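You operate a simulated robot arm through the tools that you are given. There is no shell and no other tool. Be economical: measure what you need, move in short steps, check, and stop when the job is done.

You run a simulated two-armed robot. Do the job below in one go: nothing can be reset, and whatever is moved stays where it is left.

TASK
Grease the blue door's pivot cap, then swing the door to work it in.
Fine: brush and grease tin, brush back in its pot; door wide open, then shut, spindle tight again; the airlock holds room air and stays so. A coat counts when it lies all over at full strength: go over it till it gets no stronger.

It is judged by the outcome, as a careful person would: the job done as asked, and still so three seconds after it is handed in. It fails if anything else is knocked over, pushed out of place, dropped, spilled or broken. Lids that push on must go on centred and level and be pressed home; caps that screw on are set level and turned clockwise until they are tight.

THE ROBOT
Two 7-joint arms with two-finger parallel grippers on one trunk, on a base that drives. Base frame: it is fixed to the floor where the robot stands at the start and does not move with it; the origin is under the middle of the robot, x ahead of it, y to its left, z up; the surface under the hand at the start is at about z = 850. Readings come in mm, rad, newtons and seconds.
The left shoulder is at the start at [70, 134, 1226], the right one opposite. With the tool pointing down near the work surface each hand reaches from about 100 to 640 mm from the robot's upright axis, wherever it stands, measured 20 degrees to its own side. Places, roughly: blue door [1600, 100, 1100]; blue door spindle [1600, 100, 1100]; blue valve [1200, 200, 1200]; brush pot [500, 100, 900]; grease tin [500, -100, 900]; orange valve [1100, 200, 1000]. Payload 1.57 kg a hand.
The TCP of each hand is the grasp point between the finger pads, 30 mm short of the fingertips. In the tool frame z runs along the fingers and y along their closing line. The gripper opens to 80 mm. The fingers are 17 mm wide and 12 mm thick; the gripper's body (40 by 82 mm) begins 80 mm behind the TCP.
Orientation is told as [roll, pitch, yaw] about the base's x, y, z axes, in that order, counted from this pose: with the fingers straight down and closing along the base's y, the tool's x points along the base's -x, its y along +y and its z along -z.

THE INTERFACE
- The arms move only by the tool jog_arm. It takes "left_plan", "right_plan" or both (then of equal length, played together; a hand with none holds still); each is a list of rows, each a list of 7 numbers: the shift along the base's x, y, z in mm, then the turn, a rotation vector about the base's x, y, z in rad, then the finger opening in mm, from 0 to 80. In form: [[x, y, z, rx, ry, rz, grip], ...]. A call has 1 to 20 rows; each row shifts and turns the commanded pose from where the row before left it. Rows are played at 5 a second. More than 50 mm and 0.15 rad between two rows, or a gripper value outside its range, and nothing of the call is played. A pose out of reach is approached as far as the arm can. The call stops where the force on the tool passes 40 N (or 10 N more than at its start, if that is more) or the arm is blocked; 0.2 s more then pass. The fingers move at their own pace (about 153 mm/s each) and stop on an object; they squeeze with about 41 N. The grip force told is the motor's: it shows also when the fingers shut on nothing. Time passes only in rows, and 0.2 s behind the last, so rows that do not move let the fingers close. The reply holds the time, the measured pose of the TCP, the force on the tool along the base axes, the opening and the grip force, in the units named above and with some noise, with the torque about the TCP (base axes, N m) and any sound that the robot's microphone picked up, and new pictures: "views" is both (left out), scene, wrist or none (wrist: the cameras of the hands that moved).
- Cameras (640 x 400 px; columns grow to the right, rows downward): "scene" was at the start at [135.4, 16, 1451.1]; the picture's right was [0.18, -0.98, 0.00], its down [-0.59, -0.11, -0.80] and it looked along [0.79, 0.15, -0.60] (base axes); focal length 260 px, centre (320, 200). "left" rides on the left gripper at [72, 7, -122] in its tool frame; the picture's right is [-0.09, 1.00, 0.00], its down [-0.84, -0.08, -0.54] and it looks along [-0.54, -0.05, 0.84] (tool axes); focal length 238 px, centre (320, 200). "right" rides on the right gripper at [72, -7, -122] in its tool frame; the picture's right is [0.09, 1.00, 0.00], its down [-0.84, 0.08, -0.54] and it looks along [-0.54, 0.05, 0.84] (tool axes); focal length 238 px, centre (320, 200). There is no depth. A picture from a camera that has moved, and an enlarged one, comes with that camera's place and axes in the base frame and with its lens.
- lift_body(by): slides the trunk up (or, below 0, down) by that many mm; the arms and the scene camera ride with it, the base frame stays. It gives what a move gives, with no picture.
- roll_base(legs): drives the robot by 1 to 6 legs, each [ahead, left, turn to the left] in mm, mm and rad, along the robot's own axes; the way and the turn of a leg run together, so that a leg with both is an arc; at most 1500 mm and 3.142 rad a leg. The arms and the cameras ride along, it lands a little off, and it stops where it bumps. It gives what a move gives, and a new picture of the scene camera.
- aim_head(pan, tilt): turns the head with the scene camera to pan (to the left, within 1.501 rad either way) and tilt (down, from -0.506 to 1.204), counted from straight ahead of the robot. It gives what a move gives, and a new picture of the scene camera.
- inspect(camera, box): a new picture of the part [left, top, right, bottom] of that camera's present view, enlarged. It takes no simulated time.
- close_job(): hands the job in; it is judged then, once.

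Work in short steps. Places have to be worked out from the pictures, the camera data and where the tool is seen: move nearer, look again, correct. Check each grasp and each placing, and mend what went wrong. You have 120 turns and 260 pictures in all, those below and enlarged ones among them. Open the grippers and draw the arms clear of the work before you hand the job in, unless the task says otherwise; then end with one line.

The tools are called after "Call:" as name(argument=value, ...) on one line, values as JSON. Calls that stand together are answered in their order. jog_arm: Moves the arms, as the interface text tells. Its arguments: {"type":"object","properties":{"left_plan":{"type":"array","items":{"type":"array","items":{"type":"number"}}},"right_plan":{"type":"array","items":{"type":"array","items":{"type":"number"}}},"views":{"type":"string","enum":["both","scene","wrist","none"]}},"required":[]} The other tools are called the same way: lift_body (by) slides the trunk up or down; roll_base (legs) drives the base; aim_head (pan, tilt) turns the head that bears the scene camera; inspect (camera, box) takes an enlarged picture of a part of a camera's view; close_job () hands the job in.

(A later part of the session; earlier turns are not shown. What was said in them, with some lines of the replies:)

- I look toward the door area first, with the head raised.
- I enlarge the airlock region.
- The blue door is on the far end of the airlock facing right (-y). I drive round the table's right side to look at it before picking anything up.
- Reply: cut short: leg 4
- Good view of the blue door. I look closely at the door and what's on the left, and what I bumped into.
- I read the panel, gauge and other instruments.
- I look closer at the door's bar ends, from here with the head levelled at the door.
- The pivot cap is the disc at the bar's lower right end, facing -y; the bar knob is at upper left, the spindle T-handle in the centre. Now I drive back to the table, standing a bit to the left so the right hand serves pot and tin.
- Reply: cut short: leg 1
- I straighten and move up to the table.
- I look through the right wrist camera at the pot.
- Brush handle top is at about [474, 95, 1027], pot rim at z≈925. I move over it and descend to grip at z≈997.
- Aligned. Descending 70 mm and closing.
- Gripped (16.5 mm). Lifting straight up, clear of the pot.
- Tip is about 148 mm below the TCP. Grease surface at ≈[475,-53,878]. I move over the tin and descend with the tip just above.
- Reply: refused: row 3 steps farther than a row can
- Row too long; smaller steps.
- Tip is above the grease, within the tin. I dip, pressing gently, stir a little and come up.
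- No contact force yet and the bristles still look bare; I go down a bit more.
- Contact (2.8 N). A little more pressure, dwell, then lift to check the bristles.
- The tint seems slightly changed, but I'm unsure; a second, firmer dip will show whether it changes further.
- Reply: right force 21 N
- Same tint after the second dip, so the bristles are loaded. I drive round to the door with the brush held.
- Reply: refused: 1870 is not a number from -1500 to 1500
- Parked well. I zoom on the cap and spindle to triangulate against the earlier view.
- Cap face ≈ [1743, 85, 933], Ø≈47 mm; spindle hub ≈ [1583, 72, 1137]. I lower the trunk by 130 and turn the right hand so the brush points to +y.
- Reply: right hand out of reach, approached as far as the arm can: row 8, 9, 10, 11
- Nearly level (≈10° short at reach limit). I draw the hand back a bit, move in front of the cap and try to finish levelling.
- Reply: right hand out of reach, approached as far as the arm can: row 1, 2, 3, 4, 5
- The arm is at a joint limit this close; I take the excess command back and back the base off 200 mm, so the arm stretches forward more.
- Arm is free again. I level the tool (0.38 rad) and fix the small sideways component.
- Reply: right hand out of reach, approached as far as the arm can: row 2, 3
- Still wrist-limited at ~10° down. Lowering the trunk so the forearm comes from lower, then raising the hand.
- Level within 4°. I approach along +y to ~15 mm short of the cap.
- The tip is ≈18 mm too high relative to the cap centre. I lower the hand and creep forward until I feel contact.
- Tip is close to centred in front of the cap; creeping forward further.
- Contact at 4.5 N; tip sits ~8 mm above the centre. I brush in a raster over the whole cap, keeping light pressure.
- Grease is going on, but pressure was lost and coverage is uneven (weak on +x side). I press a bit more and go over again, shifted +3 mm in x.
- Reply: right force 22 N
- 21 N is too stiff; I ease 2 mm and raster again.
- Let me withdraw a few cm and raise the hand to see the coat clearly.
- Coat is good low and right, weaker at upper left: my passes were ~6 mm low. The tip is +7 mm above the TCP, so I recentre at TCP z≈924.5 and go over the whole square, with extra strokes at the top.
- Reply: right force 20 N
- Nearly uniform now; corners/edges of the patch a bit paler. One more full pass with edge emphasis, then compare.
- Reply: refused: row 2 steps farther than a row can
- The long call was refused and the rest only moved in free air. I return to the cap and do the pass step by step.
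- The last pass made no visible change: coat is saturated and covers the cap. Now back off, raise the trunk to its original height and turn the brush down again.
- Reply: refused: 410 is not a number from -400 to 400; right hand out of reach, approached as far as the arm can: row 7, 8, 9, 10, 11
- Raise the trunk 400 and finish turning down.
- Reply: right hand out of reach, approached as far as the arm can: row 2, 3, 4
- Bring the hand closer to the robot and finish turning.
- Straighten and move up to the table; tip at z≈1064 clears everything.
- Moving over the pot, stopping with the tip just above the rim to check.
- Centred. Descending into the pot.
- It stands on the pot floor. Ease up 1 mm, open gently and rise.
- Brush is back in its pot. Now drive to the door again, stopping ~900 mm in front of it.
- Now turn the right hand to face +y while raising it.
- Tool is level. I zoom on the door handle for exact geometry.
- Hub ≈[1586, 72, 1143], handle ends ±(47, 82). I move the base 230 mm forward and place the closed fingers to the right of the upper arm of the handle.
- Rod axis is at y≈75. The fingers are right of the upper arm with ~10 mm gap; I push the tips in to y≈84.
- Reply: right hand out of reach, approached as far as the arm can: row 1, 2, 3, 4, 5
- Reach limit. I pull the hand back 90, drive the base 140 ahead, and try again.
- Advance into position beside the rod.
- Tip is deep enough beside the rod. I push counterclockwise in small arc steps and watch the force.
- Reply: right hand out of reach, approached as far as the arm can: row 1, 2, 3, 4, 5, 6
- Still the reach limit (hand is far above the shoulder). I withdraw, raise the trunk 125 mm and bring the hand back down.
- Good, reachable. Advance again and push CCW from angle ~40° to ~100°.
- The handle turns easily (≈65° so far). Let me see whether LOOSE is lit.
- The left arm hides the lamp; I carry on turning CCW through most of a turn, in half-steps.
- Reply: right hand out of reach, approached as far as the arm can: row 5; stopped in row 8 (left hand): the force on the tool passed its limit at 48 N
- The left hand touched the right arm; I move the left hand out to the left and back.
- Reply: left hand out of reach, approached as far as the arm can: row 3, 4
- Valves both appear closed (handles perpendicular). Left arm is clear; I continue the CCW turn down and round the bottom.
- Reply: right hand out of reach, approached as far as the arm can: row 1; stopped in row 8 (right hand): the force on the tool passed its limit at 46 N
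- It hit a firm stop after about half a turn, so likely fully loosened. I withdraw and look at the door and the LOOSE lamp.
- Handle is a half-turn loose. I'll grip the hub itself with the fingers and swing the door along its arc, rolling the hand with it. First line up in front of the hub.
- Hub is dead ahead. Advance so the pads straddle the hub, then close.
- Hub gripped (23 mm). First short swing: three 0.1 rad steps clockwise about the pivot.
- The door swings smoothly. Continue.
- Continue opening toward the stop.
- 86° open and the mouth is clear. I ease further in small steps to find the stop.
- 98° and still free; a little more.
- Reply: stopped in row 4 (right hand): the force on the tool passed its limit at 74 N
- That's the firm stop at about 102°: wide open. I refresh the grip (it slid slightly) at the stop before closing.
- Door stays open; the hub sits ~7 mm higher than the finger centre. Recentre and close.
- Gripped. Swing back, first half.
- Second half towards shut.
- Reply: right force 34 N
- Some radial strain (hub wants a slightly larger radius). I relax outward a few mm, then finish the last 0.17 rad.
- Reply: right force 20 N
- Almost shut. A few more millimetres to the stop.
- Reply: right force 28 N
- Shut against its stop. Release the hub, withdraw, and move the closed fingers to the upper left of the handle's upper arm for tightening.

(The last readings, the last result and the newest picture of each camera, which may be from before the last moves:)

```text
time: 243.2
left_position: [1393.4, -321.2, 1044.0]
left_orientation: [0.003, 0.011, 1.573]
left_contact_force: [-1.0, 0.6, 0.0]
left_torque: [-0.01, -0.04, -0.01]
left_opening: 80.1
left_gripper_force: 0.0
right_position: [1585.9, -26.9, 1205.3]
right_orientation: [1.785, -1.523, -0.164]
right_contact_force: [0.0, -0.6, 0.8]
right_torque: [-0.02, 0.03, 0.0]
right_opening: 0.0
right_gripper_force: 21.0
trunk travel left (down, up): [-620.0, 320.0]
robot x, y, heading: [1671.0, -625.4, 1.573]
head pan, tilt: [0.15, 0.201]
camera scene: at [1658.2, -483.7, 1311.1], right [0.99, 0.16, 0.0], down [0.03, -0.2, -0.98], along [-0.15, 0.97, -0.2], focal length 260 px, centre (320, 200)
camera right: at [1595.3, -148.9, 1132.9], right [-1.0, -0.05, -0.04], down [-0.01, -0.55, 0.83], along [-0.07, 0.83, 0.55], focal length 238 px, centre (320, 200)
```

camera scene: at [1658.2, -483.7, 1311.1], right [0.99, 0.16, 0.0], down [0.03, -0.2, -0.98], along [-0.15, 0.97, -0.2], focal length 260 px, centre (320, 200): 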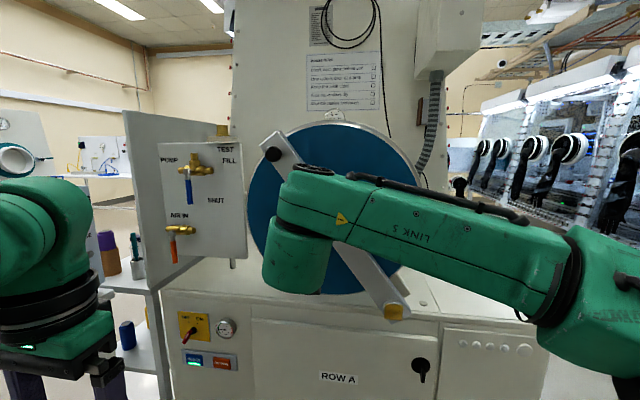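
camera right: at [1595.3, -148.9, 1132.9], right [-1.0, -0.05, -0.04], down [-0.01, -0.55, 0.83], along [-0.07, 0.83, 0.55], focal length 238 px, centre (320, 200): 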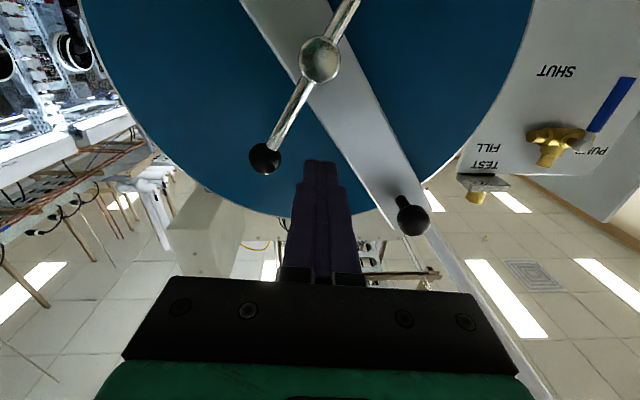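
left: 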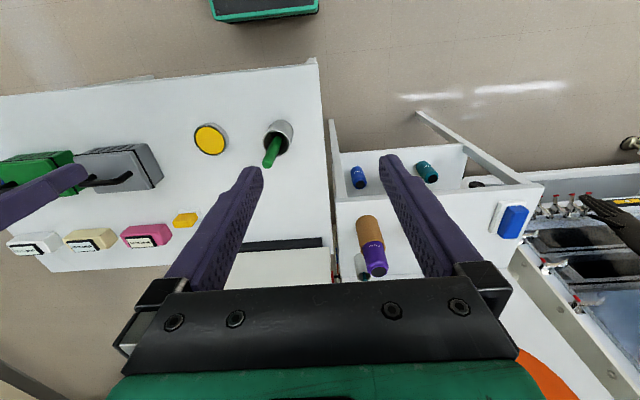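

The peg is on the correct side. Advance and push clockwise down the right side.

Call:
jog_arm(right_plan=[[0, 40, 0, 0, 0, 0, 0], [0, 40, 0, 0, 0, 0, 0], [16, 0, 3, 0, 0, 0, 0], [15, 0, -6, 0, 0, 0, 0], [10, 0, -7, 0, 0, 0, 0], [8, 0, -8, 0, 0, 0, 0], [7, 0, -10, 0, 0, 0, 0], [5, 0, -11, 0, 0, 0, 0], [3, 0, -11, 0, 0, 0, 0], [1, 0, -12, 0, 0, 0, 0], [0, 0, 0, 0, 0, 0, 0]], views="wrist")

```text
time: 245.6
left_position: [1393.2, -321.7, 1044.1]
left_orientation: [0.002, 0.008, 1.573]
left_contact_force: [0.1, 0.6, -0.5]
left_torque: [-0.01, -0.01, 0.01]
left_opening: 80.0
left_gripper_force: 0.0
right_position: [1651.5, 53.3, 1145.0]
right_orientation: [1.798, -1.521, -0.176]
right_contact_force: [-0.4, 0.2, 1.6]
right_torque: [-0.01, 0.03, 0.0]
right_opening: 0.0
right_gripper_force: 22.0
trunk travel left (down, up): [-620.0, 320.0]
robot x, y, heading: [1676.2, -627.1, 1.576]
head pan, tilt: [0.15, 0.201]
camera right: at [1661.6, -68.7, 1071.1], right [-1.0, -0.05, -0.04], down [-0.01, -0.55, 0.83], along [-0.07, 0.83, 0.55], focal length 238 px, centre (320, 200)
```

right: 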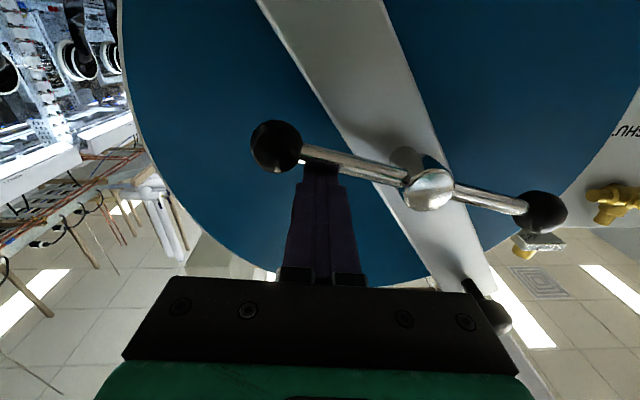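

Turning well. Continue clockwise until it stops tight.

Call:
jog_arm(right_plan=[[-1, 0, -12, 0, 0, 0, 0], [-3, 0, -11, 0, 0, 0, 0], [-5, 0, -11, 0, 0, 0, 0], [-7, 0, -10, 0, 0, 0, 0], [-8, 0, -8, 0, 0, 0, 0], [-10, 0, -7, 0, 0, 0, 0], [-11, 0, -5, 0, 0, 0, 0], [-11, 0, -3, 0, 0, 0, 0], [-12, 0, -1, 0, 0, 0, 0], [0, 0, 0, 0, 0, 0, 0]], views="wrist")

```text
time: 247.8
left_position: [1394.5, -320.6, 1044.5]
left_orientation: [0.004, 0.008, 1.572]
left_contact_force: [0.5, 0.3, 0.0]
left_torque: [-0.01, -0.03, -0.04]
left_opening: 80.0
left_gripper_force: 0.1
right_position: [1583.1, 52.4, 1076.7]
right_orientation: [1.769, -1.522, -0.147]
right_contact_force: [1.2, -1.0, 0.5]
right_torque: [0.03, 0.0, -0.03]
right_opening: 0.0
right_gripper_force: 21.3
trunk travel left (down, up): [-620.0, 320.0]
robot x, y, heading: [1671.9, -625.3, 1.576]
head pan, tilt: [0.15, 0.201]
camera right: at [1593.4, -69.2, 1002.8], right [-1.0, -0.05, -0.04], down [-0.01, -0.55, 0.83], along [-0.07, 0.83, 0.55], focal length 238 px, centre (320, 200)
```

right: 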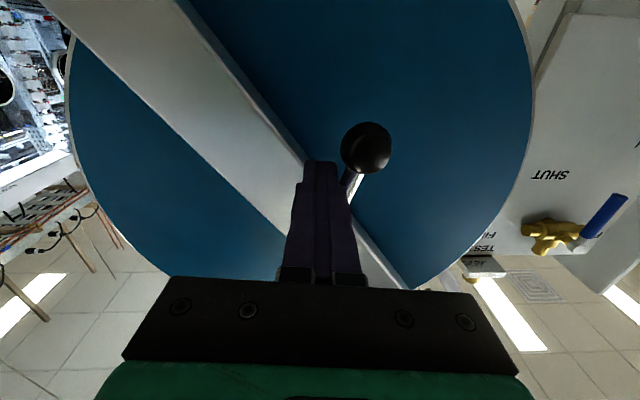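

Continue in small steps until firm.

Call:
jog_arm(right_plan=[[-6, 0, 0, 0, 0, 0, 0], [-6, 0, 1, 0, 0, 0, 0], [-5.5, 0, 1.5, 0, 0, 0, 0], [-5.5, 0, 2, 0, 0, 0, 0], [-5, 0, 2.5, 0, 0, 0, 0], [-5, 0, 3, 0, 0, 0, 0], [-4, 0, 3, 0, 0, 0, 0], [0, 0, 0, 0, 0, 0, 0]], views="wrist")

```text
time: 249.0
left_position: [1397.1, -322.0, 1045.5]
left_orientation: [0.005, 0.008, 1.57]
left_contact_force: [-0.2, 0.0, 0.0]
left_torque: [0.01, -0.01, -0.03]
left_opening: 80.3
left_gripper_force: 0.0
right_position: [1569.1, 53.8, 1080.7]
right_orientation: [1.606, -1.521, -0.012]
right_contact_force: [18.6, -9.2, -7.3]
right_torque: [-0.04, 0.06, -0.1]
right_opening: 0.0
right_gripper_force: 21.6
trunk travel left (down, up): [-620.0, 320.0]
robot x, y, heading: [1674.2, -626.3, 1.573]
head pan, tilt: [0.15, 0.201]
stopped in row 5 (right hand): the force on the tool passed its limit at 44 N (the readings are from after the stop); the commanded pose is now the measured one
camera right: at [1575.7, -68.6, 1007.1], right [-1.0, -0.03, -0.04], down [-0.02, -0.54, 0.84], along [-0.04, 0.84, 0.54], focal length 238 px, centre (320, 200)
```

right: 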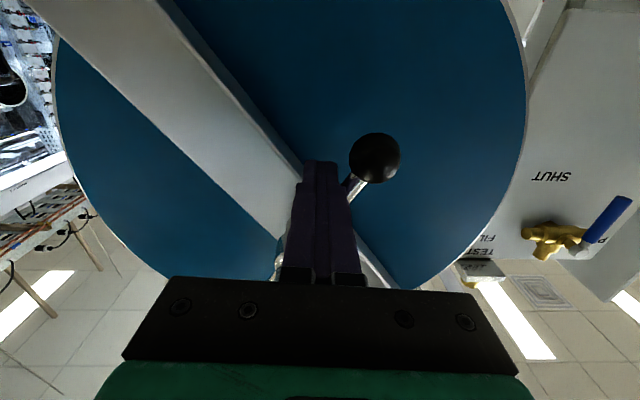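

Firm at 44 N. One more nudge to make sure it's tight.

Call:
jog_arm(right_plan=[[-4, 0, 1.5, 0, 0, 0, 0], [-4, 0, 2, 0, 0, 0, 0], [-4, 0, 2, 0, 0, 0, 0], [-4, 0, 2, 0, 0, 0, 0]], views="none")

Call:
jog_arm(right_plan=[[6, 0, -2, 0, 0, 0, 0], [0, -40, 0, 0, 0, 0, 0], [0, -40, 0, 0, 0, 0, 0], [0, -45, 0, 0, 0, 0, 0], [45, -20, 0, 0, 0, 0, 0], [45, -20, 0, 0, 0, 0, 0], [45, -20, 0, 0, 0, 0, 0]], views="scene")

```text
time: 249.5
left_position: [1398.6, -322.5, 1045.7]
left_orientation: [0.004, 0.007, 1.568]
left_contact_force: [-0.4, -0.1, 0.0]
left_torque: [0.03, -0.04, 0.0]
left_opening: 80.2
left_gripper_force: 0.0
right_position: [1569.1, 54.9, 1079.2]
right_orientation: [1.481, -1.517, 0.099]
right_contact_force: [19.4, -10.5, -7.1]
right_torque: [-0.01, 0.05, -0.13]
right_opening: 0.0
right_gripper_force: 21.0
trunk travel left (down, up): [-620.0, 320.0]
robot x, y, heading: [1672.4, -631.1, 1.568]
head pan, tilt: [0.15, 0.201]
stopped in row 2 (right hand): the force on the tool passed its limit at 44 N (the readings are from after the stop); the commanded pose is now the measured one
```

```text
time: 251.1
left_position: [1397.5, -320.6, 1044.8]
left_orientation: [0.004, 0.009, 1.569]
left_contact_force: [0.8, 0.1, 0.0]
left_torque: [0.01, 0.02, 0.0]
left_opening: 80.0
left_gripper_force: 0.2
right_position: [1706.3, -129.0, 1078.0]
right_orientation: [1.49, -1.518, 0.104]
right_contact_force: [-0.3, -1.1, -0.3]
right_torque: [-0.01, 0.04, 0.03]
right_opening: 0.0
right_gripper_force: 20.7
trunk travel left (down, up): [-620.0, 320.0]
robot x, y, heading: [1679.6, -626.7, 1.575]
head pan, tilt: [0.15, 0.201]
camera scene: at [1661.9, -485.5, 1311.3], right [0.99, 0.15, 0.0], down [0.03, -0.2, -0.98], along [-0.15, 0.97, -0.2], focal length 260 px, centre (320, 200)
```

scene: 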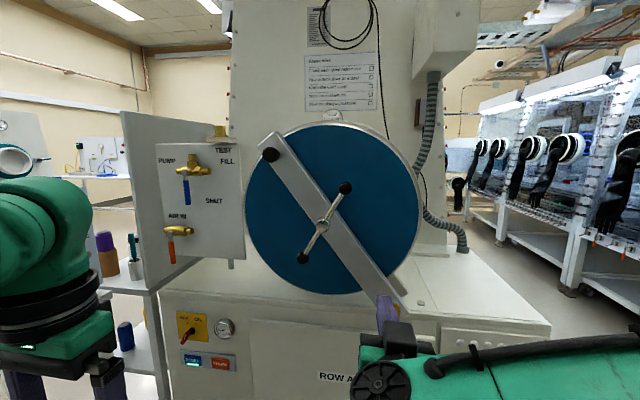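

Spindle is tight. I back away 450 mm and check cap, panel and gauge.

Call:
roll_base(legs=[[-450, 0, 0]])

Call:
inspect(camera="scene", box=[0, 120, 140, 280])

Call:
inspect(camera="scene", box=[260, 120, 440, 260])

```text
time: 253.8
left_position: [1396.4, -775.5, 1044.2]
left_orientation: [0.003, 0.01, 1.574]
left_contact_force: [-0.1, -0.6, -0.8]
left_torque: [0.0, 0.02, -0.05]
left_opening: 79.9
left_gripper_force: 0.0
right_position: [1702.0, -581.0, 1076.8]
right_orientation: [1.457, -1.519, 0.144]
right_contact_force: [0.6, 0.8, 0.0]
right_torque: [0.0, 0.0, 0.01]
right_opening: 0.0
right_gripper_force: 20.9
trunk travel left (down, up): [-620.0, 320.0]
robot x, y, heading: [1678.7, -1076.9, 1.575]
head pan, tilt: [0.15, 0.201]
camera scene: at [1661.3, -937.2, 1311.1], right [0.99, 0.16, 0.0], down [0.03, -0.2, -0.98], along [-0.16, 0.97, -0.2], focal length 260 px, centre (320, 200)
```

scene: 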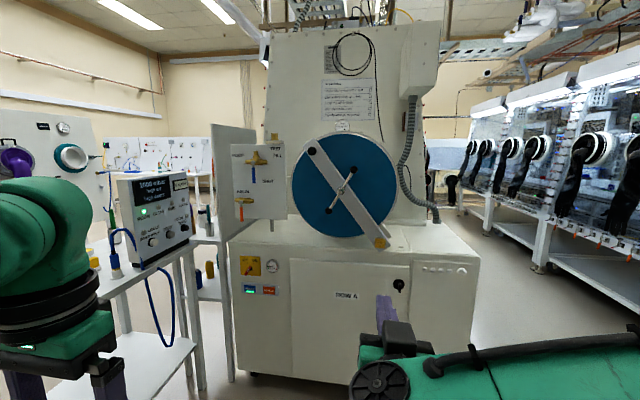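

```text
2.50 times, centred on (70, 200) of scene
camera zoom: at [1661.3, -937.2, 1311.1], right [0.99, 0.16, 0.0], down [0.03, -0.2, -0.98], along [-0.16, 0.97, -0.2], focal length 649 px, centre (945, 200)
```

zoom: 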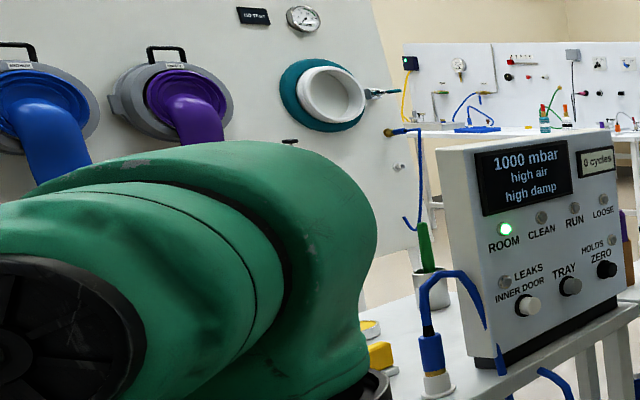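

```text
2.86 times, centred on (350, 190) of scene
camera zoom: at [1661.3, -937.2, 1311.1], right [0.99, 0.16, 0.0], down [0.03, -0.2, -0.98], along [-0.16, 0.97, -0.2], focal length 742 px, centre (234, 229)
```

zoom: 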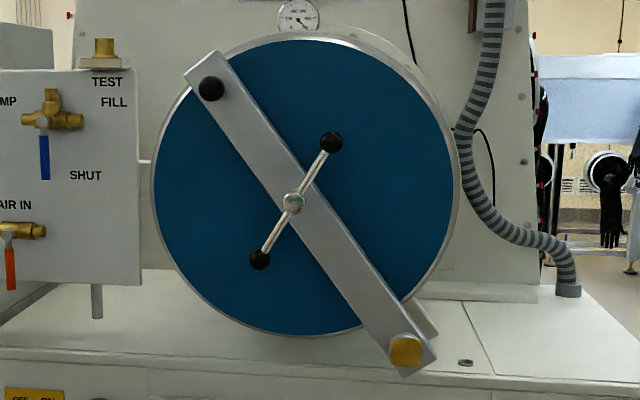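

Panel: 1000 mbar, ROOM lit, LOOSE off. A final look at the cap coat and the brush/tin.

Call:
inspect(camera="scene", box=[360, 225, 400, 260])

Call:
inspect(camera="scene", box=[120, 170, 195, 250])

```text
11.43 times, centred on (380, 242) of scene
camera zoom: at [1661.3, -937.2, 1311.1], right [0.99, 0.16, 0.0], down [0.03, -0.2, -0.98], along [-0.16, 0.97, -0.2], focal length 2968 px, centre (-366, -286)
```

zoom: 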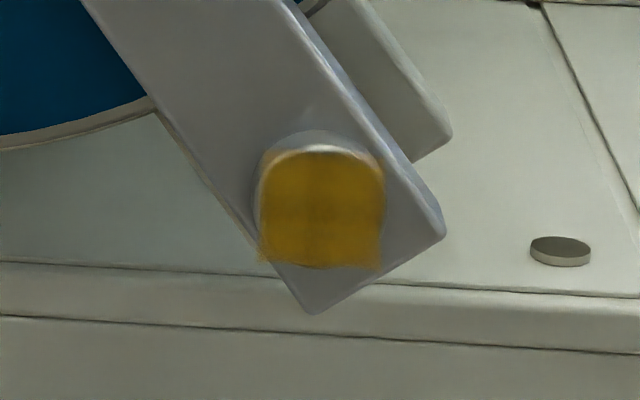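

```text
5.00 times, centred on (158, 210) of scene
camera zoom: at [1661.3, -937.2, 1311.1], right [0.99, 0.16, 0.0], down [0.03, -0.2, -0.98], along [-0.16, 0.97, -0.2], focal length 1299 px, centre (1132, 150)
```

zoom: 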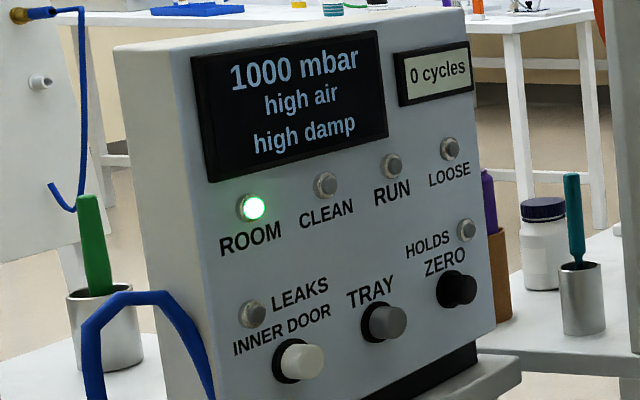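

The coat is even, the brush is in its pot, and the airlock shows room air with LOOSE off. I open the right gripper, then hand in.

Call:
jog_arm(right_plan=[[0, 0, 0, 0, 0, 0, 80], [0, 0, 0, 0, 0, 0, 80]], views="none")

Call:
close_job()

```text
time: 254.4
left_position: [1396.9, -775.6, 1045.0]
left_orientation: [0.003, 0.008, 1.574]
left_contact_force: [0.1, 0.0, 0.0]
left_torque: [0.02, 0.04, -0.01]
left_opening: 79.8
left_gripper_force: 0.1
right_position: [1703.2, -581.6, 1075.5]
right_orientation: [1.468, -1.52, 0.135]
right_contact_force: [0.6, 0.7, -0.7]
right_torque: [0.02, 0.02, 0.02]
right_opening: 80.0
right_gripper_force: 0.1
trunk travel left (down, up): [-620.0, 320.0]
robot x, y, heading: [1678.2, -1080.2, 1.577]
head pan, tilt: [0.15, 0.201]
```

```text
The job is handed in.
```

The job is handed in: the pivot cap is greased all over, the brush is back in its pot, the door was swung to its open stop (about 102°) and shut, the spindle is tight with LOOSE off, and the airlock reads 1000 mbar with ROOM lit.
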